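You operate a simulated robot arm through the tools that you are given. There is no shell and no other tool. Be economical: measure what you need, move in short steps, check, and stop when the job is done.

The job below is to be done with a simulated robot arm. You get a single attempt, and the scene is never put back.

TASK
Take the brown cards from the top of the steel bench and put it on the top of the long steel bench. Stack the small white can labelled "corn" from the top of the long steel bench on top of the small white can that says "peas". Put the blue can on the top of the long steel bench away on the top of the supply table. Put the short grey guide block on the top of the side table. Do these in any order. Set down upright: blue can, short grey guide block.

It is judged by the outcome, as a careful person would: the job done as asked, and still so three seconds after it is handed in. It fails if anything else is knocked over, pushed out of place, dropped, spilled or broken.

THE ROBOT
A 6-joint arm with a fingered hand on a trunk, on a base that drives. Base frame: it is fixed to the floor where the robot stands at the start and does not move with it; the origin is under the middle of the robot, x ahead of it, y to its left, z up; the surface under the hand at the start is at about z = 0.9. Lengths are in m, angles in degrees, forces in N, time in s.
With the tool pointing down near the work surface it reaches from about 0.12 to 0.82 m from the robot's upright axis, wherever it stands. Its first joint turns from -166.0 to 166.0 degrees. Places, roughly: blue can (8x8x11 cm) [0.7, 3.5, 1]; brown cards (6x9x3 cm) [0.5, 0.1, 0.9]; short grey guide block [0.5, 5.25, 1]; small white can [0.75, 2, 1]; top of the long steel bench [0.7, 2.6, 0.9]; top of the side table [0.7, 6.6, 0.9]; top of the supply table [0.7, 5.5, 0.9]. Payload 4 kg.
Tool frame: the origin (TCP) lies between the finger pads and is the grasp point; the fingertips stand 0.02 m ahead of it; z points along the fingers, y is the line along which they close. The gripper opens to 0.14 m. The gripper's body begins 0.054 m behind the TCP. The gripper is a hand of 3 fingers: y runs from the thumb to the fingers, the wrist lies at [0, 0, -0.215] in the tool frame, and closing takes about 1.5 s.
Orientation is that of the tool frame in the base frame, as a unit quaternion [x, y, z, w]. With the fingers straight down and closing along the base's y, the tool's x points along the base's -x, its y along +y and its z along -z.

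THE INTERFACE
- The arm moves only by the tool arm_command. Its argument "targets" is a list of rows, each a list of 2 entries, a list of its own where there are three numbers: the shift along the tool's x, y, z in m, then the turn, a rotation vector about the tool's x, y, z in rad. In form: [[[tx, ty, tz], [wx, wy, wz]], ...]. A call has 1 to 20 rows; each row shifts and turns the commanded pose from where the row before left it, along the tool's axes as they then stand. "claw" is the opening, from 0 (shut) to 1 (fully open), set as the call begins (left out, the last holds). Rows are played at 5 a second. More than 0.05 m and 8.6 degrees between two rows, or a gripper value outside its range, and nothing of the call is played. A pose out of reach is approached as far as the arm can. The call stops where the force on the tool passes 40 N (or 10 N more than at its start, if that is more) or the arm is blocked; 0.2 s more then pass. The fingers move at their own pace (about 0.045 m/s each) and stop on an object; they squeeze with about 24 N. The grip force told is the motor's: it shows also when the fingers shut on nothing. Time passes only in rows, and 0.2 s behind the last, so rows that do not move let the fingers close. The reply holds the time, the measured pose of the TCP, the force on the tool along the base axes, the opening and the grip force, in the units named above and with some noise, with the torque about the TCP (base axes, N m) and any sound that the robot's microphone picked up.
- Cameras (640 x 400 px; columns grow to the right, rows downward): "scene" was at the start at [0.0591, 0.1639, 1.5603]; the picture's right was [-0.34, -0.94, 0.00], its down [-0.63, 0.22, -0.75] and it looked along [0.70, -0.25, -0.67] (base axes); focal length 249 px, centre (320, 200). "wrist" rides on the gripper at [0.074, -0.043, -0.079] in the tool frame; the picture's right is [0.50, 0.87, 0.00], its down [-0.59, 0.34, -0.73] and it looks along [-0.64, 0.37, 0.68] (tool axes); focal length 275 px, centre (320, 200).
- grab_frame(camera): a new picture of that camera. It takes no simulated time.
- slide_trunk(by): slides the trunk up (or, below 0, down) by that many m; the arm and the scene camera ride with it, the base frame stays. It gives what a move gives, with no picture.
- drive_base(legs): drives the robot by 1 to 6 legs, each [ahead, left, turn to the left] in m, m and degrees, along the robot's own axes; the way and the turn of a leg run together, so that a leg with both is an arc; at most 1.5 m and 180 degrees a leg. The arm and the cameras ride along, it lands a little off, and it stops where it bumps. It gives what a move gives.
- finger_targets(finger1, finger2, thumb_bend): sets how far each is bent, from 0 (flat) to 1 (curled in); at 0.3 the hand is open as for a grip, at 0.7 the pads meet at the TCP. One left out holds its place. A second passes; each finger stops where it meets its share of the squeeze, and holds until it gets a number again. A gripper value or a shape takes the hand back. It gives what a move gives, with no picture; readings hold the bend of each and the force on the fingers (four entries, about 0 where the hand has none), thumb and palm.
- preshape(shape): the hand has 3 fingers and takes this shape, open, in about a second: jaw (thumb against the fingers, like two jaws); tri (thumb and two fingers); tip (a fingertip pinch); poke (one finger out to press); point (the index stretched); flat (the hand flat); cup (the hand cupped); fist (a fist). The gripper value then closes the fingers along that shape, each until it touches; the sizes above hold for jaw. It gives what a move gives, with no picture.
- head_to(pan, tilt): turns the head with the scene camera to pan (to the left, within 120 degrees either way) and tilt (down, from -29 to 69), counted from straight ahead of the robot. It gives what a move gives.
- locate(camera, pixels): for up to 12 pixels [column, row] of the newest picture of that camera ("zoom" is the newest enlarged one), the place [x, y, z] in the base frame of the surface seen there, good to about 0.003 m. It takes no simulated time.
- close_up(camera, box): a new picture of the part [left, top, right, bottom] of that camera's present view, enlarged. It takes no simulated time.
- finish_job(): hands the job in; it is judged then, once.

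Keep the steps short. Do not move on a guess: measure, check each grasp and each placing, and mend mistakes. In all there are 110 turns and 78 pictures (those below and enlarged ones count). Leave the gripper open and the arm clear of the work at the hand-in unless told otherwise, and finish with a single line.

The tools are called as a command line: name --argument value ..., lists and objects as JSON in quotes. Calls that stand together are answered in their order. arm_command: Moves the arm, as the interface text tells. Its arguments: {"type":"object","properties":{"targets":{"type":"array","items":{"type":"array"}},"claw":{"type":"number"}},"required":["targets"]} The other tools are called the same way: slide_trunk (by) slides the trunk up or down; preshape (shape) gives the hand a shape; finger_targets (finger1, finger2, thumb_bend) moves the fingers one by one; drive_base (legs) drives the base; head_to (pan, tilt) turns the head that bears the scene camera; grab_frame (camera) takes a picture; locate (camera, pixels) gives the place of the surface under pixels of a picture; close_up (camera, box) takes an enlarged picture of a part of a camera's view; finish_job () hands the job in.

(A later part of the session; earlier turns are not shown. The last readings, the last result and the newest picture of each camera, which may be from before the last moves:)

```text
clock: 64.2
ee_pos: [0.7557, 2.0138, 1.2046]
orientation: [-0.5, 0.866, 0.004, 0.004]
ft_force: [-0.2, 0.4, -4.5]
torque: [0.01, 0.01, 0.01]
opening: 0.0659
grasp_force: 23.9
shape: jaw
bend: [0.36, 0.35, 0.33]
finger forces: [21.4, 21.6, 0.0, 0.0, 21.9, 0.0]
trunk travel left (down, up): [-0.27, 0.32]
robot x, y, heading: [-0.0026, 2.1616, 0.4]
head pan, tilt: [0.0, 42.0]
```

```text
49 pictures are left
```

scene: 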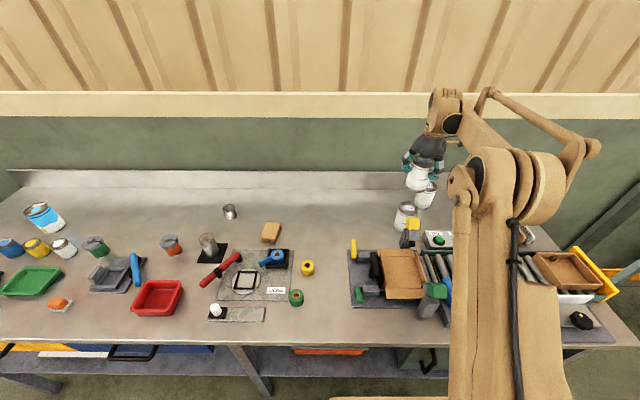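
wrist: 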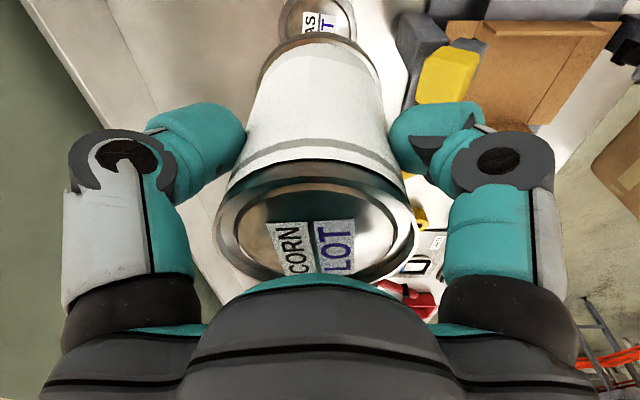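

The peas rim shows just behind the corn can. I'll measure the peas rim in both views and the held can's edges.

locate --camera "wrist" --pixels '[[281, 22], [354, 24], [283, 12], [352, 12], [318, 12]]'

close_up --camera "scene" --box '[370, 150, 470, 250]'

```text
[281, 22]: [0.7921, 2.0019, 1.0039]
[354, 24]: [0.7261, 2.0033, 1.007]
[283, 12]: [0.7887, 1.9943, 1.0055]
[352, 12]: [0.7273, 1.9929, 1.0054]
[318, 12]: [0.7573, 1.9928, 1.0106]
```

```text
4.00 times, centred on (420, 200) of scene
```

zoom: 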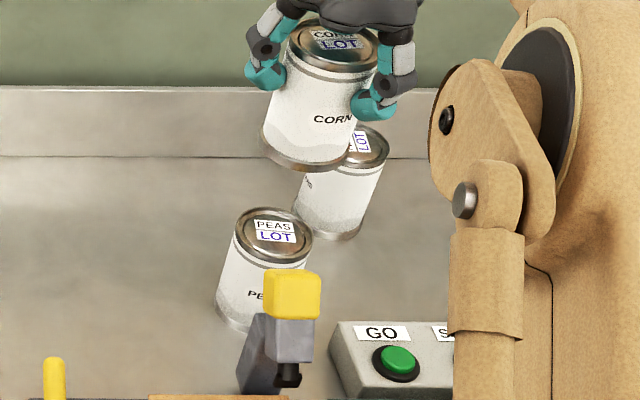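

locate --camera "zoom" --pixels '[[237, 235], [311, 240], [275, 212], [270, 261], [274, 236], [296, 50], [374, 55], [265, 148], [345, 160], [305, 168]]'

```text
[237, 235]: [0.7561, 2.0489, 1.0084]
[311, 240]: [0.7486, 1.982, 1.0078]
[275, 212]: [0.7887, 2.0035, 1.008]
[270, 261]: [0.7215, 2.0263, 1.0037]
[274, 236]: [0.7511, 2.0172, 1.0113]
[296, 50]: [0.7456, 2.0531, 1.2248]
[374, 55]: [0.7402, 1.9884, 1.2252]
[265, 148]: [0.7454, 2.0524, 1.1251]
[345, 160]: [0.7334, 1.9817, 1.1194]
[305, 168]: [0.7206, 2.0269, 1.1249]
```

The held can and the peas can agree to about 2 mm. I'll lower to about 1 cm above contact.

arm_command --targets '[[[0, 0, 0.03], [0, 0, 0]], [[0, 0, 0.03], [0, 0, 0]], [[0, 0, 0.02], [0, 0, 0]], [[0, 0, 0.014], [0, 0, 0]], [[0, 0, 0], [0, 0, 0]]]'

close_up --camera "scene" --box '[370, 150, 470, 250]'

```text
clock: 65.3
ee_pos: [0.7546, 2.0167, 1.1076]
orientation: [-0.5, 0.866, 0.004, 0.003]
ft_force: [0.7, 0.0, -5.0]
torque: [0.0, -0.01, -0.01]
opening: 0.0661
grasp_force: 23.7
shape: jaw
bend: [0.36, 0.35, 0.33]
finger forces: [21.3, 21.6, 0.1, 0.1, 22.0, 0.0]
trunk travel left (down, up): [-0.27, 0.32]
robot x, y, heading: [-0.0068, 2.1609, 0.5]
head pan, tilt: [0.0, 42.0]
```

```text
4.00 times, centred on (420, 200) of scene
```

zoom: 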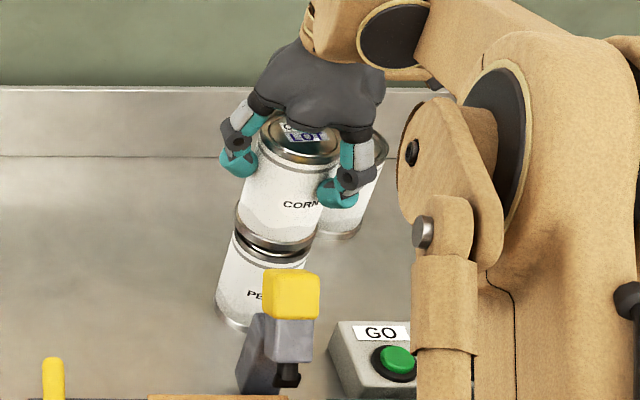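

locate --camera "zoom" --pixels '[[239, 218], [319, 232], [276, 248], [243, 245], [304, 259], [275, 255]]'

```text
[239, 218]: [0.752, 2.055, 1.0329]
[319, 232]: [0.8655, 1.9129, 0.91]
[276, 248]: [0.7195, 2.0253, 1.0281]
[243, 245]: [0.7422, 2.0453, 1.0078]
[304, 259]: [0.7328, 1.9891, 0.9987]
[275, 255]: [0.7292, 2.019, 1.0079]
```

Alignment is good. Lowering gently to contact.

arm_command --targets '[[[0, 0, 0.003], [0, 0, 0]], [[0, 0, 0.002], [0, 0, 0]], [[0, 0, 0.002], [0, 0, 0]], [[0, 0, 0.001], [0, 0, 0]], [[0, 0, 0.001], [0, 0, 0]], [[0, 0, 0], [0, 0, 0]]]'

```text
clock: 66.8
ee_pos: [0.7554, 2.0154, 1.0982]
orientation: [-0.5, 0.866, 0.004, 0.003]
ft_force: [-0.8, -0.2, -3.4]
torque: [-0.01, 0.02, 0.03]
opening: 0.066
grasp_force: 24.0
shape: jaw
bend: [0.36, 0.35, 0.33]
finger forces: [21.4, 21.5, 0.1, 0.1, 22.0, 0.1]
trunk travel left (down, up): [-0.27, 0.32]
robot x, y, heading: [-0.0077, 2.1601, 0.4]
head pan, tilt: [0.0, 42.0]
```

arm_command --targets '[[[0, 0, 0.001], [0, 0, 0]], [[0, 0, 0.001], [0, 0, 0]], [[0, 0, 0], [0, 0, 0]]]'

```text
clock: 67.5
ee_pos: [0.7564, 2.0154, 1.0984]
orientation: [-0.5, 0.866, 0.004, 0.003]
ft_force: [0.6, -0.1, -3.2]
torque: [-0.02, -0.02, 0.02]
opening: 0.0663
grasp_force: 23.7
shape: jaw
bend: [0.36, 0.35, 0.33]
finger forces: [21.3, 21.6, 0.0, 0.0, 22.0, 0.0]
trunk travel left (down, up): [-0.27, 0.32]
robot x, y, heading: [-0.004, 2.158, 0.4]
head pan, tilt: [0.0, 42.0]
```

arm_command --targets '[[[0, 0, 0.001], [0, 0, 0]], [[0, 0, 0.001], [0, 0, 0]], [[0, 0, 0], [0, 0, 0]]]'

```text
clock: 68.3
ee_pos: [0.7546, 2.0173, 1.0961]
orientation: [-0.5, 0.866, 0.003, 0.004]
ft_force: [0.3, -0.1, -0.1]
torque: [-0.03, -0.08, 0.0]
opening: 0.0664
grasp_force: 24.0
shape: jaw
bend: [0.36, 0.35, 0.33]
finger forces: [21.3, 21.7, 0.0, 0.1, 22.4, 0.0]
trunk travel left (down, up): [-0.27, 0.32]
robot x, y, heading: [-0.0069, 2.1578, 0.4]
head pan, tilt: [0.0, 42.0]
```

The load has just gone onto the peas can. One more millimetre, then open the fingers partly.

arm_command --targets '[[[0, 0, 0.001], [0, 0, 0]], [[0, 0, 0], [0, 0, 0]]]'

close_up --camera "scene" --box '[370, 150, 470, 250]'

```text
clock: 69.0
ee_pos: [0.7544, 2.016, 1.0953]
orientation: [-0.5, 0.866, 0.004, 0.004]
ft_force: [2.3, 0.1, 6.6]
torque: [-0.09, -0.15, -0.01]
opening: 0.066
grasp_force: 23.7
shape: jaw
bend: [0.36, 0.35, 0.33]
finger forces: [21.8, 22.1, 0.0, 0.1, 24.1, 0.0]
trunk travel left (down, up): [-0.27, 0.32]
robot x, y, heading: [-0.0038, 2.1603, 0.7]
head pan, tilt: [0.0, 42.0]
```

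```text
4.00 times, centred on (420, 200) of scene
```

zoom: 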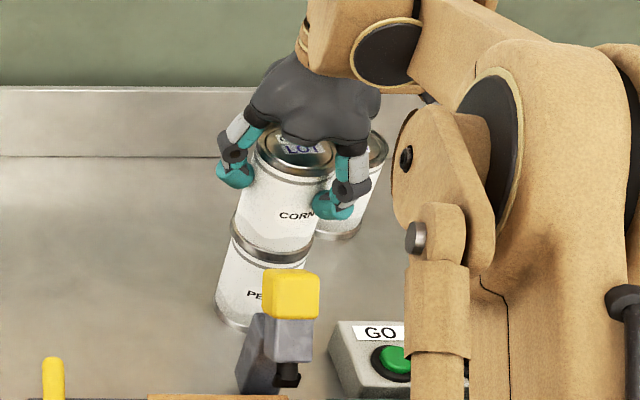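

Seated squarely. Opening partly and rising straight up.

arm_command --targets '[[[0, 0, 0], [0, 0, 0]], [[0, 0, 0], [0, 0, 0]], [[0, 0, 0], [0, 0, 0]], [[0, 0, 0], [0, 0, 0]], [[0, 0, 0], [0, 0, 0]], [[0, 0, -0.015], [0, 0, 0]], [[0, 0, -0.03], [0, 0, 0]], [[0, 0, -0.03], [0, 0, 0]], [[0, 0, -0.03], [0, 0, 0]], [[0, 0, -0.03], [0, 0, 0]], [[0, 0, 0], [0, 0, 0]]]' --claw 0.75

close_up --camera "scene" --box '[370, 150, 470, 250]'

```text
clock: 71.3
ee_pos: [0.7539, 2.0142, 1.2316]
orientation: [-0.5, 0.866, 0.004, 0.004]
ft_force: [0.2, -0.7, 0.2]
torque: [0.0, 0.0, 0.01]
opening: 0.1046
grasp_force: 0.0
shape: jaw
bend: [0.25, 0.25, 0.24]
finger forces: [0.0, 0.1, 0.0, 0.0, 0.0, 0.0]
trunk travel left (down, up): [-0.27, 0.32]
robot x, y, heading: [-0.0037, 2.1568, 0.6]
head pan, tilt: [0.0, 42.0]
```

```text
4.00 times, centred on (420, 200) of scene
```

zoom: 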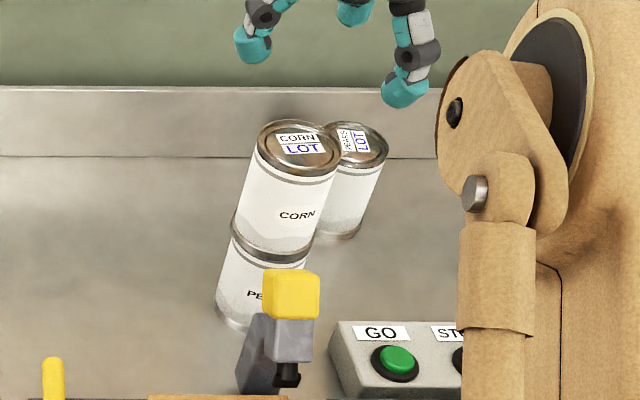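

Stacked neatly. Raising the trunk and driving left to the blue can at y≈3.5.

slide_trunk --by 0.1

drive_base --legs '[[0, 1.27, 0]]'

grab_frame --camera "scene"

```text
clock: 72.7
ee_pos: [0.7538, 2.0138, 1.3308]
orientation: [-0.5, 0.866, 0.004, 0.004]
ft_force: [-0.4, 0.2, 0.1]
torque: [0.0, 0.03, 0.03]
opening: 0.1044
grasp_force: 0.1
shape: jaw
bend: [0.25, 0.25, 0.24]
finger forces: [0.0, 0.0, 0.0, 0.0, 0.1, 0.1]
trunk travel left (down, up): [-0.37, 0.22]
robot x, y, heading: [-0.0001, 2.1609, 0.5]
head pan, tilt: [0.0, 42.0]
```

```text
clock: 79.1
ee_pos: [0.744, 3.2818, 1.3312]
orientation: [-0.5, 0.866, 0.003, 0.004]
ft_force: [-0.1, 1.2, -0.3]
torque: [0.01, 0.0, 0.01]
opening: 0.1046
grasp_force: 0.0
shape: jaw
bend: [0.25, 0.25, 0.24]
finger forces: [0.1, 0.0, 0.0, 0.1, 0.0, 0.0]
trunk travel left (down, up): [-0.37, 0.22]
robot x, y, heading: [-0.0103, 3.4263, 0.6]
head pan, tilt: [0.0, 42.0]
```

```text
44 pictures are left
```

scene: 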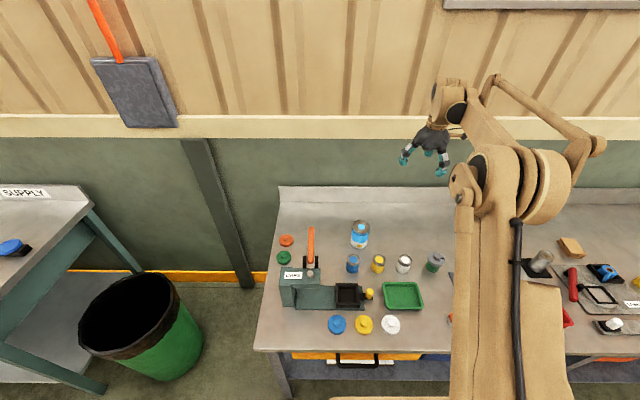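

Two blue things: a larger can at (359,234) and a small pot at (353,263). Enlarging and measuring.

close_up --camera "scene" --box '[270, 200, 430, 300]'

locate --camera "zoom" --pixels '[[360, 96], [325, 94], [396, 96], [360, 82], [360, 112], [358, 180], [331, 228], [331, 260], [434, 230], [300, 228], [360, 195], [165, 130]]'

```text
4.00 times, centred on (350, 250) of scene
```

zoom: 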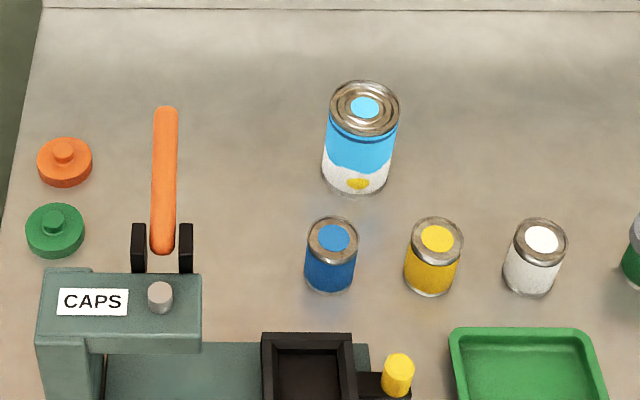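

```text
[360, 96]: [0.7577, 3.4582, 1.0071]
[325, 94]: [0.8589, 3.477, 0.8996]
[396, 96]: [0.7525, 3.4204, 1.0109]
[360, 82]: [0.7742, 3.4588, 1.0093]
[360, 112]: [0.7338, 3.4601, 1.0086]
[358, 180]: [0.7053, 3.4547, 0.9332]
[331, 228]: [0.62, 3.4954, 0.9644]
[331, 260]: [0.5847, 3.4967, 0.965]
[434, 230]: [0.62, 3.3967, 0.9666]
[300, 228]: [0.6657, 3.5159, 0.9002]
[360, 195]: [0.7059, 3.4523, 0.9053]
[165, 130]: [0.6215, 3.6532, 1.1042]
```

The larger one (height ~11 cm) is the blue can. Measuring its rim precisely.

locate --camera "zoom" --pixels '[[332, 106], [398, 108], [364, 83], [364, 133], [365, 107], [364, 145]]'

```text
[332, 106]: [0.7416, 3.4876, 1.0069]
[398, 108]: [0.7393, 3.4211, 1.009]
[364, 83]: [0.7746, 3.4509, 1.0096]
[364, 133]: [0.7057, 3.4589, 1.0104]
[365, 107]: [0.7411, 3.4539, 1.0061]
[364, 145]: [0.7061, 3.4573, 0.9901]
```

Centre (0.7405, 3.4545). I'll lower the trunk 0.12 and move over it.

slide_trunk --by -0.12

arm_command --targets '[[[-0.0369, 0.0223, 0], [0, 0, 0]], [[-0.0369, 0.0223, 0], [0, 0, 0]], [[-0.0369, 0.0223, 0], [0, 0, 0]], [[-0.0369, 0.0223, 0], [0, 0, 0]], [[0, 0, 0.03], [0, 0, 0]], [[0, 0, 0.03], [0, 0, 0]], [[0, 0, 0], [0, 0, 0]]]' --claw 1

grab_frame --camera "wrist"

```text
clock: 80.6
ee_pos: [0.7435, 3.2811, 1.2111]
orientation: [-0.499, 0.866, 0.005, 0.005]
ft_force: [0.2, -0.4, 0.2]
torque: [0.04, 0.0, 0.01]
opening: 0.1048
grasp_force: 0.1
shape: jaw
bend: [0.25, 0.25, 0.24]
finger forces: [0.1, 0.1, 0.0, 0.0, 0.1, 0.0]
trunk travel left (down, up): [-0.25, 0.34]
robot x, y, heading: [-0.0137, 3.4289, 0.4]
head pan, tilt: [0.0, 42.0]
```

```text
clock: 82.2
ee_pos: [0.7407, 3.4559, 1.1517]
orientation: [-0.5, 0.866, 0.004, 0.005]
ft_force: [1.2, -0.2, 0.0]
torque: [0.01, 0.01, -0.02]
opening: 0.1399
grasp_force: 0.2
shape: jaw
bend: [0.3, 0.3, 0.3]
finger forces: [0.1, 0.0, 0.1, 0.0, 0.1, 0.0]
trunk travel left (down, up): [-0.25, 0.34]
robot x, y, heading: [-0.014, 3.423, 0.4]
head pan, tilt: [0.0, 42.0]
```

```text
42 pictures are left
```

wrist: 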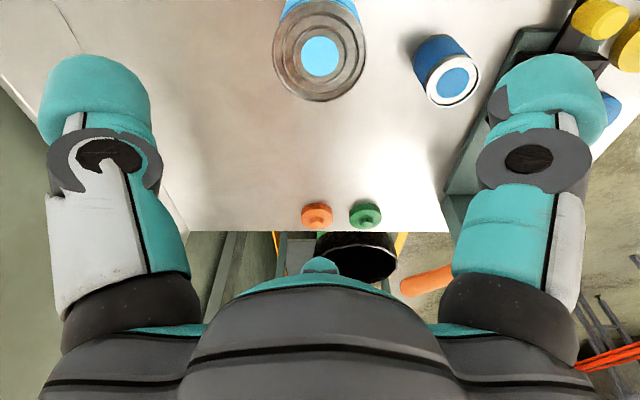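

Centred. Descending to TCP z 0.97.

arm_command --targets '[[[0, 0, 0.04], [0, 0, 0]], [[0, 0, 0.04], [0, 0, 0]], [[0, 0, 0.04], [0, 0, 0]], [[0, 0, 0.03], [0, 0, 0]], [[0, 0, 0.02], [0, 0, 0]], [[0, 0, 0.011], [0, 0, 0]], [[0, 0, 0], [0, 0, 0]]]'

grab_frame --camera "wrist"

```text
clock: 83.8
ee_pos: [0.7403, 3.456, 0.9726]
orientation: [-0.5, 0.866, 0.003, 0.004]
ft_force: [-0.3, -0.2, -0.2]
torque: [-0.01, -0.02, 0.02]
opening: 0.1398
grasp_force: 0.0
shape: jaw
bend: [0.3, 0.3, 0.3]
finger forces: [0.0, 0.0, 0.0, 0.1, 0.1, 0.0]
trunk travel left (down, up): [-0.25, 0.34]
robot x, y, heading: [-0.0129, 3.4253, 0.7]
head pan, tilt: [0.0, 42.0]
```

```text
41 pictures are left
```

wrist: 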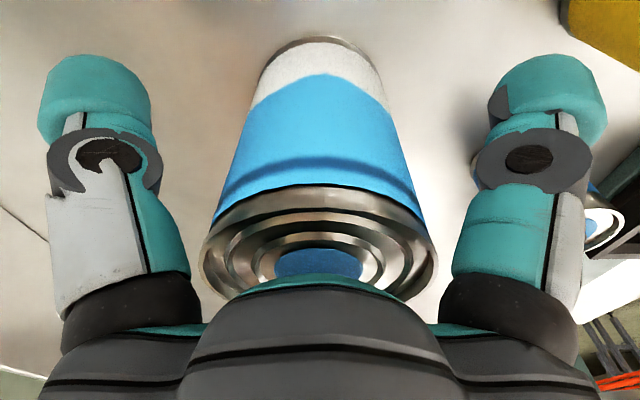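

Closing on the blue can and lifting.

arm_command --targets '[[[0, 0, 0], [0, 0, 0]], [[0, 0, 0], [0, 0, 0]], [[0, 0, 0], [0, 0, 0]], [[0, 0, 0], [0, 0, 0]], [[0, 0, 0], [0, 0, 0]], [[0, 0, 0], [0, 0, 0]], [[0, 0, 0], [0, 0, 0]], [[0, 0, 0], [0, 0, 0]]]' --claw 0

arm_command --targets '[[[0, 0, -0.01], [0, 0, 0]], [[0, 0, -0.02], [0, 0, 0]], [[0, 0, -0.04], [0, 0, 0]], [[0, 0, -0.04], [0, 0, 0]], [[0, 0, -0.04], [0, 0, 0]], [[0, 0, -0.04], [0, 0, 0]], [[0, 0, -0.03], [0, 0, 0]], [[0, 0, 0], [0, 0, 0]]]'

grab_frame --camera "wrist"

```text
clock: 85.6
ee_pos: [0.7409, 3.4574, 0.9714]
orientation: [-0.5, 0.866, 0.003, 0.004]
ft_force: [0.6, 0.2, -1.3]
torque: [0.03, 0.04, -0.01]
opening: 0.0664
grasp_force: 24.4
shape: jaw
bend: [0.34, 0.38, 0.33]
finger forces: [20.7, 20.7, 0.0, 0.0, 22.0, 0.1]
trunk travel left (down, up): [-0.25, 0.34]
robot x, y, heading: [-0.0136, 3.4281, 0.4]
head pan, tilt: [0.0, 42.0]
```

```text
clock: 87.4
ee_pos: [0.7392, 3.4532, 1.1909]
orientation: [-0.499, 0.867, 0.004, 0.004]
ft_force: [0.7, 0.7, -1.7]
torque: [0.04, -0.01, -0.06]
opening: 0.066
grasp_force: 24.3
shape: jaw
bend: [0.34, 0.38, 0.33]
finger forces: [20.6, 20.7, 0.1, 0.0, 22.3, 0.0]
trunk travel left (down, up): [-0.25, 0.34]
robot x, y, heading: [-0.0103, 3.4286, 0.3]
head pan, tilt: [0.0, 42.0]
```

```text
40 pictures are left
```

wrist: 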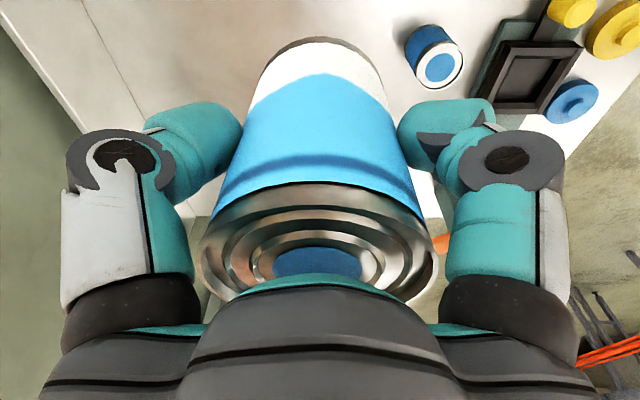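

Held. I'll raise the trunk and check the bin on the floor at (140,325) against my driving path.

slide_trunk --by 0.2

head_to --pan 60 --tilt 35

grab_frame --camera "scene"

```text
clock: 89.5
ee_pos: [0.7397, 3.455, 1.3903]
orientation: [-0.5, 0.866, 0.004, 0.003]
ft_force: [-0.2, -1.0, -1.3]
torque: [0.02, -0.05, -0.01]
opening: 0.0662
grasp_force: 24.2
shape: jaw
bend: [0.34, 0.38, 0.33]
finger forces: [20.6, 20.7, 0.0, 0.0, 22.3, 0.0]
trunk travel left (down, up): [-0.45, 0.14]
robot x, y, heading: [-0.0125, 3.428, 0.6]
head pan, tilt: [0.0, 42.0]
```

```text
clock: 90.8
ee_pos: [0.7402, 3.4534, 1.3908]
orientation: [-0.5, 0.866, 0.003, 0.004]
ft_force: [-0.4, -0.5, -2.0]
torque: [0.03, -0.02, 0.01]
opening: 0.0662
grasp_force: 23.8
shape: jaw
bend: [0.34, 0.38, 0.33]
finger forces: [20.6, 20.7, 0.0, 0.0, 22.3, 0.0]
trunk travel left (down, up): [-0.45, 0.14]
robot x, y, heading: [-0.0129, 3.4248, 0.7]
head pan, tilt: [60.0, 35.0]
```

```text
39 pictures are left
```

scene: 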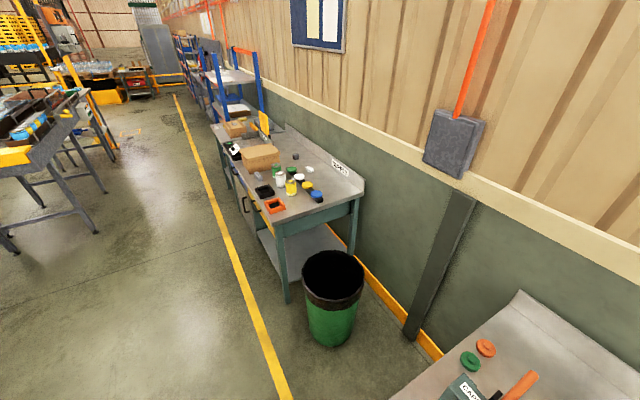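

locate --camera "scene" --pixels '[[304, 285], [312, 320], [325, 343], [280, 230], [286, 290], [260, 160], [400, 395], [233, 150], [275, 205], [245, 115], [295, 155], [320, 215]]'

close_up --camera "scene" --box '[200, 90, 400, 240]'

```text
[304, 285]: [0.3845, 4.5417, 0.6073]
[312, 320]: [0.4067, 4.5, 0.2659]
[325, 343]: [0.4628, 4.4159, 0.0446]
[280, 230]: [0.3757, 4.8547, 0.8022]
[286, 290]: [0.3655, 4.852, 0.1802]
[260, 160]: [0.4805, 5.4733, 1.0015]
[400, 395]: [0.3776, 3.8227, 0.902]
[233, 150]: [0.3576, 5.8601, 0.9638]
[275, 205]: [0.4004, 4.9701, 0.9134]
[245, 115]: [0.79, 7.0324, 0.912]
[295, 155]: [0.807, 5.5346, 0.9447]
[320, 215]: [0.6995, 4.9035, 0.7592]
```

```text
2.67 times, centred on (300, 165) of scene
```

zoom: 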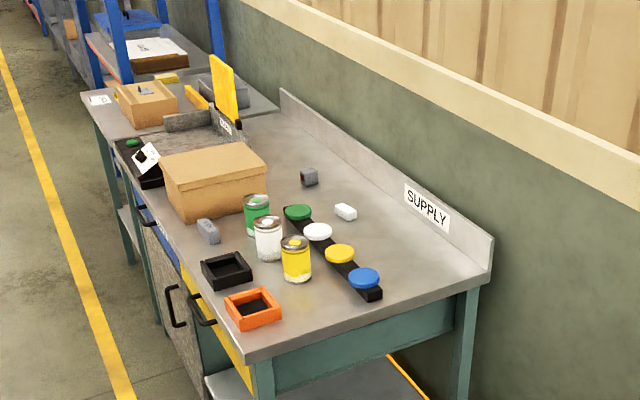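

The bin and table fronts line up with the benches (x≈0.37), so my path is clear. Driving to y≈5.15.

drive_base --legs '[[0, 0.9, 0], [0, 0.82, -0.6]]'

head_to --pan 10 --tilt 48

grab_frame --camera "scene"

```text
clock: 99.5
ee_pos: [0.7287, 5.1633, 1.3918]
orientation: [-0.496, 0.868, 0.004, 0.004]
ft_force: [0.2, -0.4, -1.7]
torque: [0.02, 0.01, 0.01]
opening: 0.0664
grasp_force: 23.8
shape: jaw
bend: [0.34, 0.38, 0.33]
finger forces: [20.6, 20.7, 0.1, 0.0, 22.3, 0.0]
trunk travel left (down, up): [-0.45, 0.14]
robot x, y, heading: [-0.0255, 5.1438, -0.2]
head pan, tilt: [60.0, 35.0]
```

```text
clock: 100.7
ee_pos: [0.729, 5.1619, 1.3907]
orientation: [-0.496, 0.868, 0.004, 0.004]
ft_force: [-0.4, 0.5, -2.1]
torque: [0.02, 0.0, 0.01]
opening: 0.066
grasp_force: 23.8
shape: jaw
bend: [0.34, 0.38, 0.33]
finger forces: [20.5, 20.7, 0.0, 0.1, 22.4, 0.1]
trunk travel left (down, up): [-0.45, 0.14]
robot x, y, heading: [-0.026, 5.1434, -0.1]
head pan, tilt: [10.0, 48.0]
```

```text
37 pictures are left
```

scene: 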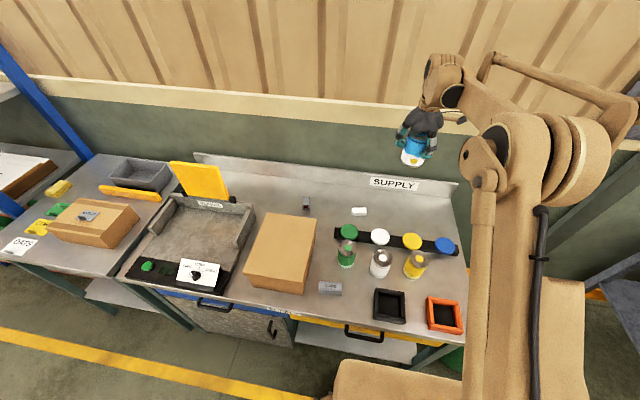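

Possible free spots are at about (405,212) and (330,225). Measuring.

locate --camera "scene" --pixels '[[405, 212], [430, 215], [360, 211], [400, 228], [425, 232], [330, 225], [306, 203], [410, 195], [331, 289], [455, 220], [440, 238], [348, 225]]'

close_up --camera "scene" --box '[280, 180, 480, 330]'

```text
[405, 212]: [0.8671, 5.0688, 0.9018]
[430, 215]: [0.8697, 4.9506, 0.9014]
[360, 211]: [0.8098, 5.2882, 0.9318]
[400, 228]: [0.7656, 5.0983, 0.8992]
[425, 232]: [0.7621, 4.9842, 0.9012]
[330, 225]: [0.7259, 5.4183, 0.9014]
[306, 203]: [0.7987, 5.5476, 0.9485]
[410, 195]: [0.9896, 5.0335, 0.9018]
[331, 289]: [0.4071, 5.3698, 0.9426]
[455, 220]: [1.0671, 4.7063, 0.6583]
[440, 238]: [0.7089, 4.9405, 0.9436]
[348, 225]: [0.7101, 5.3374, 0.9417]
```

```text
2.67 times, centred on (380, 255) of scene
```

zoom: 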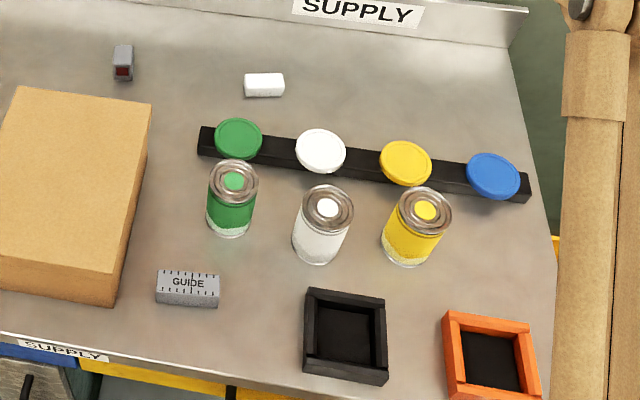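

locate --camera "zoom" --pixels '[[424, 210], [449, 212], [425, 262], [493, 200], [525, 200], [446, 313], [528, 322], [490, 255], [552, 250], [500, 225], [470, 255], [520, 260]]'

```text
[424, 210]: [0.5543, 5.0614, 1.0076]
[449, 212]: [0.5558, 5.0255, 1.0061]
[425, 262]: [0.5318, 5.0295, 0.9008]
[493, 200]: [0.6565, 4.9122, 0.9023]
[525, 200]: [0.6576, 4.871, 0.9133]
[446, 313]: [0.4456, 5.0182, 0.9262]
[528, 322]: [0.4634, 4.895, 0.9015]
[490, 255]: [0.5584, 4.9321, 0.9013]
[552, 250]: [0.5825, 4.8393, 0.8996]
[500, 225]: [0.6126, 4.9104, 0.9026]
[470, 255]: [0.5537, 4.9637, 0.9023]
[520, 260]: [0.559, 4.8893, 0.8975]
```

I'll use the clear patch in front of the blue lid, at (0.575, 4.93). I'll turn the hand so that its gap faces the yellow can, move over, and lower the trunk.

arm_command --targets '[[[0, 0, 0], [0, 0, 0.13]], [[0, 0, 0], [0, 0, 0.13]], [[0, 0, 0], [0, 0, 0.13]], [[0, 0, 0], [0, 0, 0.13]], [[0, 0, 0], [0, 0, 0.13]], [[0, 0, 0], [0, 0, 0.13]], [[0, 0, 0], [0, 0, 0.13]], [[0, 0, 0], [0, 0, 0.13]], [[0.0257, -0.0387, 0], [0, 0, 0]], [[0.0257, -0.0387, 0], [0, 0, 0]], [[0.0257, -0.0387, 0], [0, 0, 0]], [[0.0257, -0.0387, 0], [0, 0, 0]], [[0.0257, -0.0387, 0], [0, 0, 0]], [[0.0257, -0.0387, 0], [0, 0, 0]], [[0, 0, 0], [0, 0, 0]]]'

slide_trunk --by -0.2

head_to --pan -12 --tilt 50

grab_frame --camera "scene"

```text
clock: 103.9
ee_pos: [0.5751, 4.9318, 1.3879]
orientation: [0.001, 1.0, 0.005, 0.002]
ft_force: [1.0, 0.2, -1.6]
torque: [0.02, 0.01, -0.03]
opening: 0.0657
grasp_force: 23.6
shape: jaw
bend: [0.34, 0.38, 0.33]
finger forces: [20.4, 20.9, 0.0, 0.0, 22.7, 0.0]
trunk travel left (down, up): [-0.45, 0.14]
robot x, y, heading: [-0.0215, 5.1399, -0.1]
head pan, tilt: [10.0, 48.0]
```

```text
clock: 106.1
ee_pos: [0.5748, 4.9302, 1.1883]
orientation: [0.001, 1.0, 0.006, 0.002]
ft_force: [0.9, 0.0, -1.8]
torque: [0.0, 0.01, -0.01]
opening: 0.066
grasp_force: 23.9
shape: jaw
bend: [0.34, 0.38, 0.33]
finger forces: [20.5, 20.9, 0.0, 0.1, 22.7, 0.0]
trunk travel left (down, up): [-0.25, 0.34]
robot x, y, heading: [-0.0237, 5.1412, -0.4]
head pan, tilt: [10.0, 48.0]
```

```text
clock: 106.9
ee_pos: [0.5736, 4.9312, 1.1889]
orientation: [0.001, 1.0, 0.005, 0.002]
ft_force: [-0.6, 0.5, -1.4]
torque: [0.02, -0.01, -0.01]
opening: 0.066
grasp_force: 24.6
shape: jaw
bend: [0.34, 0.38, 0.33]
finger forces: [20.5, 20.9, 0.1, 0.0, 22.7, 0.0]
trunk travel left (down, up): [-0.25, 0.34]
robot x, y, heading: [-0.0261, 5.144, 0.2]
head pan, tilt: [-12.0, 50.0]
```

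```text
35 pictures are left
```

scene: 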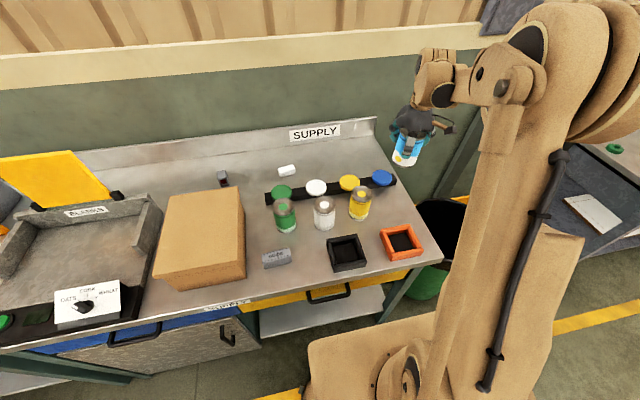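

Cross-checking the patch from this view before lowering.

locate --camera "scene" --pixels '[[360, 190], [370, 190], [395, 210], [400, 228], [415, 228], [384, 188], [420, 215], [404, 160]]'

grab_frame --camera "wrist"

```text
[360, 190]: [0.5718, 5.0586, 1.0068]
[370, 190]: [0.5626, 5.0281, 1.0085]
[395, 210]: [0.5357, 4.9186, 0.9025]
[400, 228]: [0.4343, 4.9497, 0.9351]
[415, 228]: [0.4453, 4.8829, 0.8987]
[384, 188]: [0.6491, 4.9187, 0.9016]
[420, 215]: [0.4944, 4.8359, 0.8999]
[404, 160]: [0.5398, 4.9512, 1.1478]
```

```text
34 pictures are left
```

wrist: 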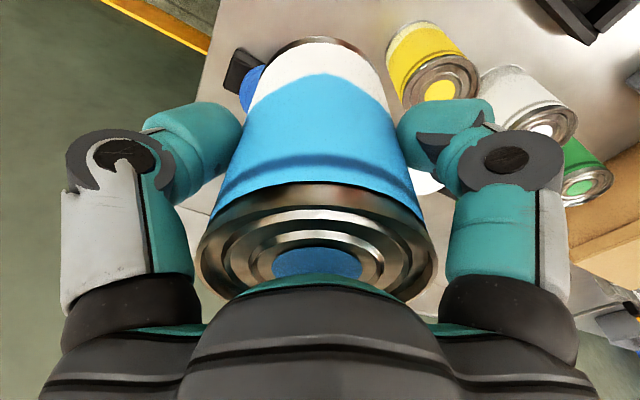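

The patch is confirmed. Nudging 1 cm and descending to about 1 cm above the table.

arm_command --targets '[[[0.01, -0.004, 0.03], [0, 0, 0]], [[0, 0, 0.04], [0, 0, 0]], [[0, 0, 0.04], [0, 0, 0]], [[0, 0, 0.04], [0, 0, 0]], [[0, 0, 0.03], [0, 0, 0]], [[0, 0, 0.02], [0, 0, 0]], [[0, 0, 0.005], [0, 0, 0]], [[0, 0, 0], [0, 0, 0]]]'

close_up --camera "scene" --box '[300, 120, 460, 280]'

```text
clock: 108.7
ee_pos: [0.5655, 4.9287, 0.9843]
orientation: [0.001, 1.0, 0.005, 0.001]
ft_force: [-0.8, 0.2, -1.6]
torque: [0.02, 0.0, 0.0]
opening: 0.0659
grasp_force: 24.1
shape: jaw
bend: [0.34, 0.38, 0.33]
finger forces: [20.4, 20.8, 0.1, 0.1, 23.1, 0.0]
trunk travel left (down, up): [-0.25, 0.34]
robot x, y, heading: [-0.023, 5.1418, -0.1]
head pan, tilt: [-12.0, 50.0]
```

```text
2.50 times, centred on (380, 200) of scene
```

zoom: 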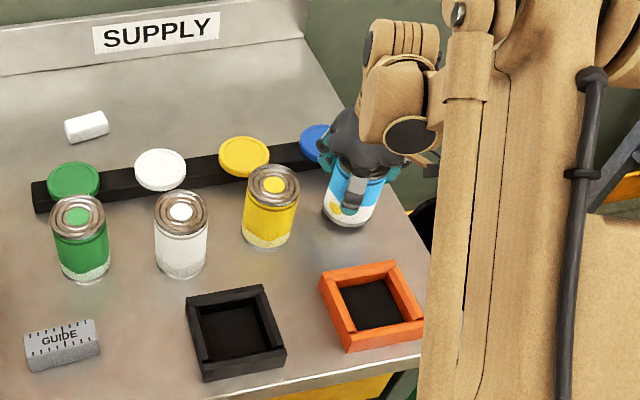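

Clear all round. Lowering gently to contact.

arm_command --targets '[[[0, 0, 0.004], [0, 0, 0]], [[0, 0, 0.003], [0, 0, 0]], [[0, 0, 0.002], [0, 0, 0]], [[0, 0, 0.001], [0, 0, 0]], [[0, 0, 0.001], [0, 0, 0]], [[0, 0, 0], [0, 0, 0]]]'

```text
clock: 110.1
ee_pos: [0.5662, 4.9292, 0.9726]
orientation: [0.0, 1.0, 0.006, 0.002]
ft_force: [0.4, -0.7, -0.7]
torque: [-0.03, 0.0, 0.0]
opening: 0.066
grasp_force: 24.0
shape: jaw
bend: [0.34, 0.38, 0.33]
finger forces: [20.6, 20.8, 0.0, 0.0, 22.9, 0.0]
trunk travel left (down, up): [-0.25, 0.34]
robot x, y, heading: [-0.0242, 5.1405, -0.0]
head pan, tilt: [-12.0, 50.0]
```

arm_command --targets '[[[0, 0, 0.001], [0, 0, 0]], [[0, 0, 0.001], [0, 0, 0]], [[0, 0, 0], [0, 0, 0]]]'

```text
clock: 110.9
ee_pos: [0.5655, 4.9288, 0.9706]
orientation: [0.001, 1.0, 0.006, 0.002]
ft_force: [0.1, -0.1, 2.3]
torque: [-0.09, -0.01, 0.05]
opening: 0.0659
grasp_force: 23.9
shape: jaw
bend: [0.34, 0.38, 0.33]
finger forces: [20.6, 21.0, 0.1, 0.0, 23.4, 0.0]
trunk travel left (down, up): [-0.25, 0.34]
robot x, y, heading: [-0.0242, 5.1404, -0.1]
head pan, tilt: [-12.0, 50.0]
```

The can has touched down. Opening partly and rising.

arm_command --targets '[[[0, 0, 0.0005], [0, 0, 0]], [[0, 0, 0], [0, 0, 0]], [[0, 0, 0], [0, 0, 0]], [[0, 0, 0], [0, 0, 0]], [[0, 0, 0], [0, 0, 0]], [[0, 0, -0.02], [0, 0, 0]], [[0, 0, -0.04], [0, 0, 0]], [[0, 0, -0.04], [0, 0, 0]], [[0, 0, -0.04], [0, 0, 0]], [[0, 0, -0.04], [0, 0, 0]], [[0, 0, 0], [0, 0, 0]]]' --claw 0.72

grab_frame --camera "scene"

```text
clock: 113.3
ee_pos: [0.5639, 4.927, 1.1512]
orientation: [0.001, 1.0, 0.005, 0.002]
ft_force: [-0.1, -0.6, 0.8]
torque: [-0.02, 0.0, -0.02]
opening: 0.1003
grasp_force: 0.0
shape: jaw
bend: [0.26, 0.26, 0.24]
finger forces: [0.0, 0.0, 0.0, 0.0, 0.0, 0.0]
trunk travel left (down, up): [-0.25, 0.34]
robot x, y, heading: [-0.0226, 5.1439, -0.5]
head pan, tilt: [-12.0, 50.0]
```

```text
32 pictures are left
```

scene: 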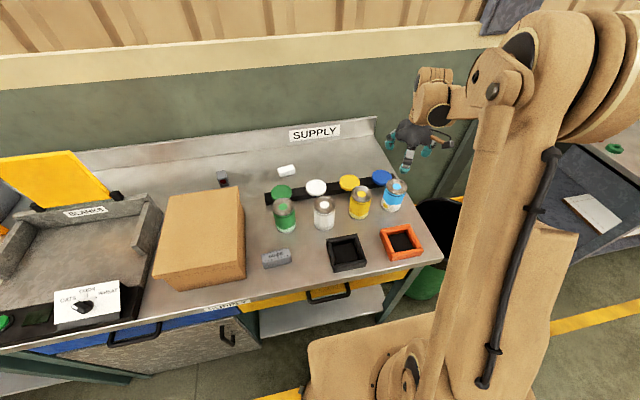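

The blue can stands upright. Now the guide block at (277,258); enlarging the candidates.

close_up --camera "scene" --box '[200, 160, 340, 280]'

head_to --pan 15 --tilt 55

close_up --camera "scene" --box '[240, 170, 400, 310]'

```text
3.33 times, centred on (270, 220) of scene
```

zoom: 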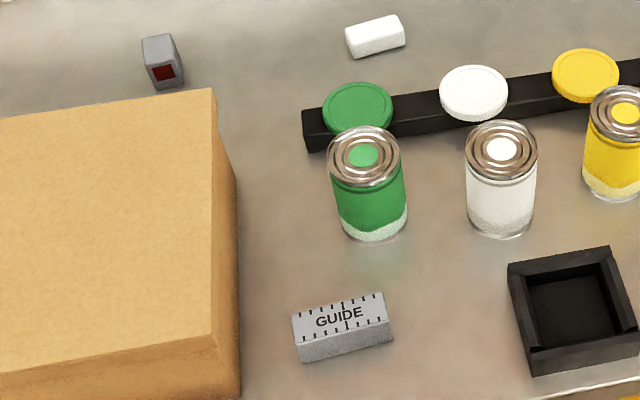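

```text
clock: 114.2
ee_pos: [0.5649, 4.9264, 1.149]
orientation: [0.001, 1.0, 0.004, 0.002]
ft_force: [-0.4, 0.6, -1.1]
torque: [-0.01, -0.02, 0.0]
opening: 0.1003
grasp_force: 0.1
shape: jaw
bend: [0.26, 0.26, 0.24]
finger forces: [0.0, 0.0, 0.0, 0.1, 0.1, 0.0]
trunk travel left (down, up): [-0.25, 0.34]
robot x, y, heading: [-0.0254, 5.1435, -0.1]
head pan, tilt: [15.0, 55.0]
```

```text
2.86 times, centred on (320, 240) of scene
```

zoom: 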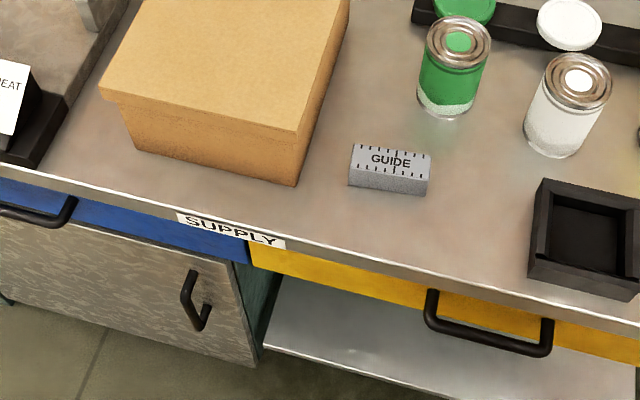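

locate --camera "zoom" --pixels '[[357, 147], [428, 155], [424, 175], [352, 170], [390, 160], [388, 182], [351, 185], [425, 193], [298, 185], [318, 120], [450, 110], [530, 275]]'

```text
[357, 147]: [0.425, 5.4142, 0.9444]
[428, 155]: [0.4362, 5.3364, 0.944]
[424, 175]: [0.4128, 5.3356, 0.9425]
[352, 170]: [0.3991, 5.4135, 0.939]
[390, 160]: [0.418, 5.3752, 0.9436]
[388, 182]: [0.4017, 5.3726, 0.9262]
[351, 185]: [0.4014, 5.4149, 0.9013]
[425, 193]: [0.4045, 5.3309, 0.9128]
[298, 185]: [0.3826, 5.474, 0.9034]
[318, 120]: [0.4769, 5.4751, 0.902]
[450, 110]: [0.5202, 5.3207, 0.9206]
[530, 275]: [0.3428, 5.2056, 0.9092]
```

The block is about 8×2.6×4.4 cm, centred (0.418, 5.375), turned 9°. I'll grip it with the thumb on its near-right end and fingers on its sides. First I move above it.

arm_command --targets '[[[0.0143, 0.0426, 0], [0, 0, 0]], [[0.0143, 0.0426, 0], [0, 0, 0]], [[0.0143, 0.0426, 0], [0, 0, 0]], [[0.0143, 0.0426, 0], [0, 0, 0]], [[0.0143, 0.0426, 0], [0, 0, 0]], [[0.0143, 0.0426, 0], [0, 0, 0]], [[0.0143, 0.0426, 0], [0, 0, 0]], [[0.0143, 0.0426, 0], [0, 0, 0]], [[0.0143, 0.0426, 0], [0, 0, 0]], [[0.0143, 0.0426, 0], [0, 0, 0]], [[0, 0, 0], [0, 0, -0.08]], [[0, 0, 0], [0, 0, -0.077]], [[0, 0, 0.04], [0, 0, 0]], [[0, 0, 0.04], [0, 0, 0]], [[0, 0, 0], [0, 0, 0]]]' --claw 0.7

grab_frame --camera "wrist"

grab_frame --camera "scene"

```text
clock: 117.5
ee_pos: [0.4223, 5.3557, 1.0738]
orientation: [-0.077, 0.997, 0.006, 0.002]
ft_force: [0.3, 1.1, 0.2]
torque: [0.0, -0.01, -0.01]
opening: 0.0986
grasp_force: 0.0
shape: jaw
bend: [0.26, 0.26, 0.25]
finger forces: [0.1, 0.0, 0.0, 0.1, 0.0, 0.0]
trunk travel left (down, up): [-0.25, 0.34]
robot x, y, heading: [-0.026, 5.1426, 0.0]
head pan, tilt: [15.0, 55.0]
```

```text
29 pictures are left
```

wrist: 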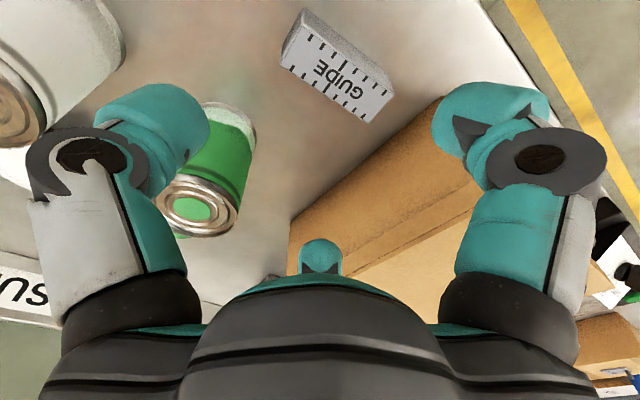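

```text
28 pictures are left
```

scene: 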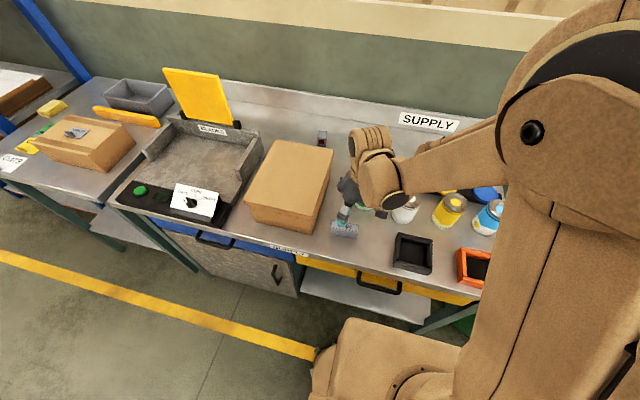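

Refining from the wrist view: block corners, box edge, and green can edge.

locate --camera "wrist" --pixels '[[304, 12], [391, 92], [371, 120], [284, 64], [337, 72], [292, 215], [435, 100], [250, 130], [225, 225], [232, 200]]'

```text
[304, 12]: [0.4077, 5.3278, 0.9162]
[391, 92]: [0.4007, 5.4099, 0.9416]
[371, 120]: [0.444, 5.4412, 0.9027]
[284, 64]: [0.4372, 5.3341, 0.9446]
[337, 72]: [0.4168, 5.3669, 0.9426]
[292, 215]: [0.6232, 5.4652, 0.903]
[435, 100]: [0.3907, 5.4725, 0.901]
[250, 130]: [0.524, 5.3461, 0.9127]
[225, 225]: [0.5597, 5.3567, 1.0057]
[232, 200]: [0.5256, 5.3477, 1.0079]
```

Consistent (centre ≈ (0.419, 5.373)); the clearances are fine. Shifting 4.5 mm and descending to TCP z≈0.928.

arm_command --targets '[[[0, -0.0045, 0.03], [0, 0, 0]], [[0, 0, 0.03], [0, 0, 0]], [[0, 0, 0.03], [0, 0, 0]], [[0, 0, 0.03], [0, 0, 0]], [[0, 0, 0.016], [0, 0, 0]], [[0, 0, 0.01], [0, 0, 0]], [[0, 0, 0], [0, 0, 0]]]'

grab_frame --camera "wrist"

```text
clock: 119.0
ee_pos: [0.4235, 5.3519, 0.9281]
orientation: [-0.078, 0.997, 0.006, 0.003]
ft_force: [-0.3, -0.2, -0.3]
torque: [0.01, 0.02, 0.02]
opening: 0.0981
grasp_force: 0.1
shape: jaw
bend: [0.26, 0.26, 0.25]
finger forces: [0.0, 0.0, 0.0, 0.0, 0.0, 0.1]
trunk travel left (down, up): [-0.25, 0.34]
robot x, y, heading: [-0.0235, 5.1398, 0.0]
head pan, tilt: [15.0, 55.0]
```

```text
27 pictures are left
```

wrist: 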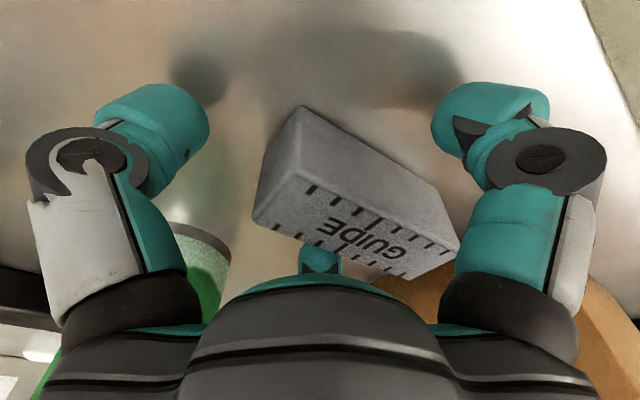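

Geometry as planned. Closing.

arm_command --targets '[[[0, 0, 0], [0, 0, 0]], [[0, 0, 0], [0, 0, 0]], [[0, 0, 0], [0, 0, 0]], [[0, 0, 0], [0, 0, 0]], [[0, 0, 0], [0, 0, 0]], [[0, 0, 0], [0, 0, 0]], [[0, 0, 0], [0, 0, 0]], [[0, 0, 0], [0, 0, 0]], [[0, 0, 0], [0, 0, 0]]]' --claw 0

grab_frame --camera "wrist"

```text
clock: 121.0
ee_pos: [0.423, 5.3526, 0.9289]
orientation: [-0.077, 0.997, 0.005, 0.002]
ft_force: [-0.9, -0.2, 0.4]
torque: [-0.02, -0.01, -0.03]
opening: 0.0363
grasp_force: 24.1
shape: jaw
bend: [0.45, 0.46, 0.45]
finger forces: [19.6, 16.8, 0.0, 0.1, 20.5, 0.1]
trunk travel left (down, up): [-0.25, 0.34]
robot x, y, heading: [-0.0241, 5.1418, -0.0]
head pan, tilt: [15.0, 55.0]
```

```text
26 pictures are left
```

wrist: 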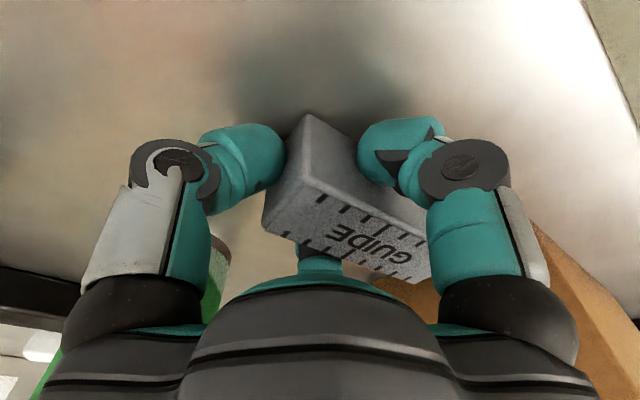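

Gripped on all three digits, the block still level. Lifting slowly.

arm_command --targets '[[[0, 0, -0.005], [0, 0, 0]], [[0, 0, -0.01], [0, 0, 0]], [[0, 0, -0.02], [0, 0, 0]], [[0, 0, -0.03], [0, 0, 0]], [[0, 0, -0.04], [0, 0, 0]], [[0, 0, -0.04], [0, 0, 0]], [[0, 0, -0.04], [0, 0, 0]], [[0, 0, -0.03], [0, 0, 0]], [[0, 0, 0], [0, 0, 0]]]'

grab_frame --camera "wrist"

```text
clock: 123.0
ee_pos: [0.4231, 5.3494, 1.1434]
orientation: [-0.078, 0.997, 0.006, 0.002]
ft_force: [-0.1, -0.1, -1.4]
torque: [-0.02, 0.0, -0.03]
opening: 0.036
grasp_force: 23.5
shape: jaw
bend: [0.45, 0.46, 0.46]
finger forces: [19.6, 17.2, 0.0, 0.0, 19.7, 0.0]
trunk travel left (down, up): [-0.25, 0.34]
robot x, y, heading: [-0.0219, 5.1408, -0.2]
head pan, tilt: [15.0, 55.0]
```

```text
25 pictures are left
```

wrist: 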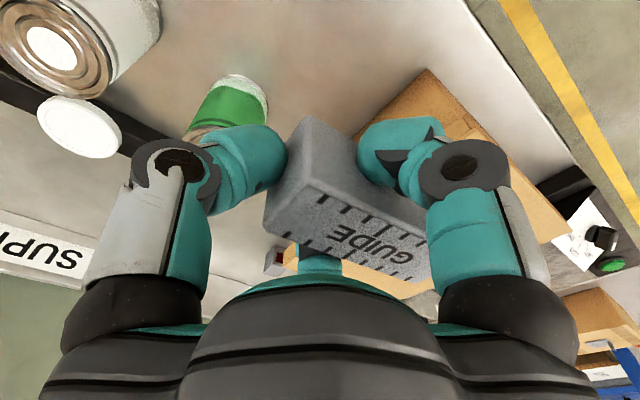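

Held firm. Raising the trunk and driving left to the side table.

slide_trunk --by 0.22

drive_base --legs '[[0, 1.25, 0]]'

head_to --pan 12 --tilt 48

grab_frame --camera "scene"

```text
clock: 125.4
ee_pos: [0.4225, 5.3501, 1.3624]
orientation: [-0.078, 0.997, 0.006, 0.002]
ft_force: [-0.1, 0.1, -1.6]
torque: [0.0, -0.01, 0.03]
opening: 0.036
grasp_force: 23.8
shape: jaw
bend: [0.45, 0.46, 0.46]
finger forces: [19.8, 17.3, 0.0, 0.1, 19.7, 0.0]
trunk travel left (down, up): [-0.47, 0.12]
robot x, y, heading: [-0.0284, 5.1424, -0.1]
head pan, tilt: [15.0, 55.0]
```

```text
clock: 131.7
ee_pos: [0.4225, 6.6025, 1.3636]
orientation: [-0.078, 0.997, 0.006, 0.002]
ft_force: [-0.1, 0.2, -0.7]
torque: [-0.06, 0.01, 0.0]
opening: 0.0359
grasp_force: 24.1
shape: jaw
bend: [0.45, 0.46, 0.46]
finger forces: [19.8, 17.3, 0.0, 0.0, 19.7, 0.1]
trunk travel left (down, up): [-0.47, 0.12]
robot x, y, heading: [-0.0237, 6.3925, 0.2]
head pan, tilt: [15.0, 55.0]
```

```text
clock: 132.4
ee_pos: [0.422, 6.6023, 1.3633]
orientation: [-0.078, 0.997, 0.005, 0.003]
ft_force: [-0.6, -0.8, -1.3]
torque: [0.0, -0.01, 0.0]
opening: 0.036
grasp_force: 24.3
shape: jaw
bend: [0.45, 0.46, 0.46]
finger forces: [19.7, 17.3, 0.0, 0.0, 19.7, 0.0]
trunk travel left (down, up): [-0.47, 0.12]
robot x, y, heading: [-0.0242, 6.3958, -0.1]
head pan, tilt: [12.0, 48.0]
```

```text
24 pictures are left
```

scene: 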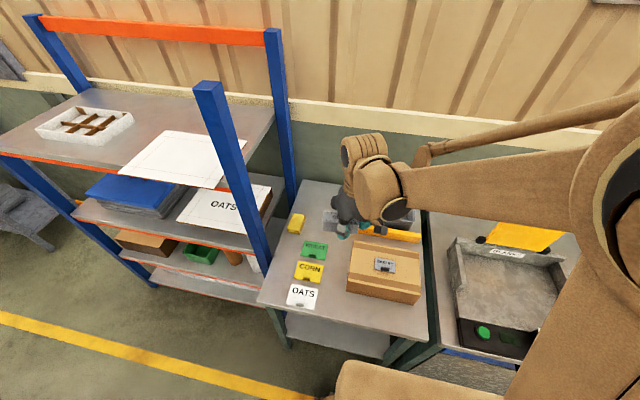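

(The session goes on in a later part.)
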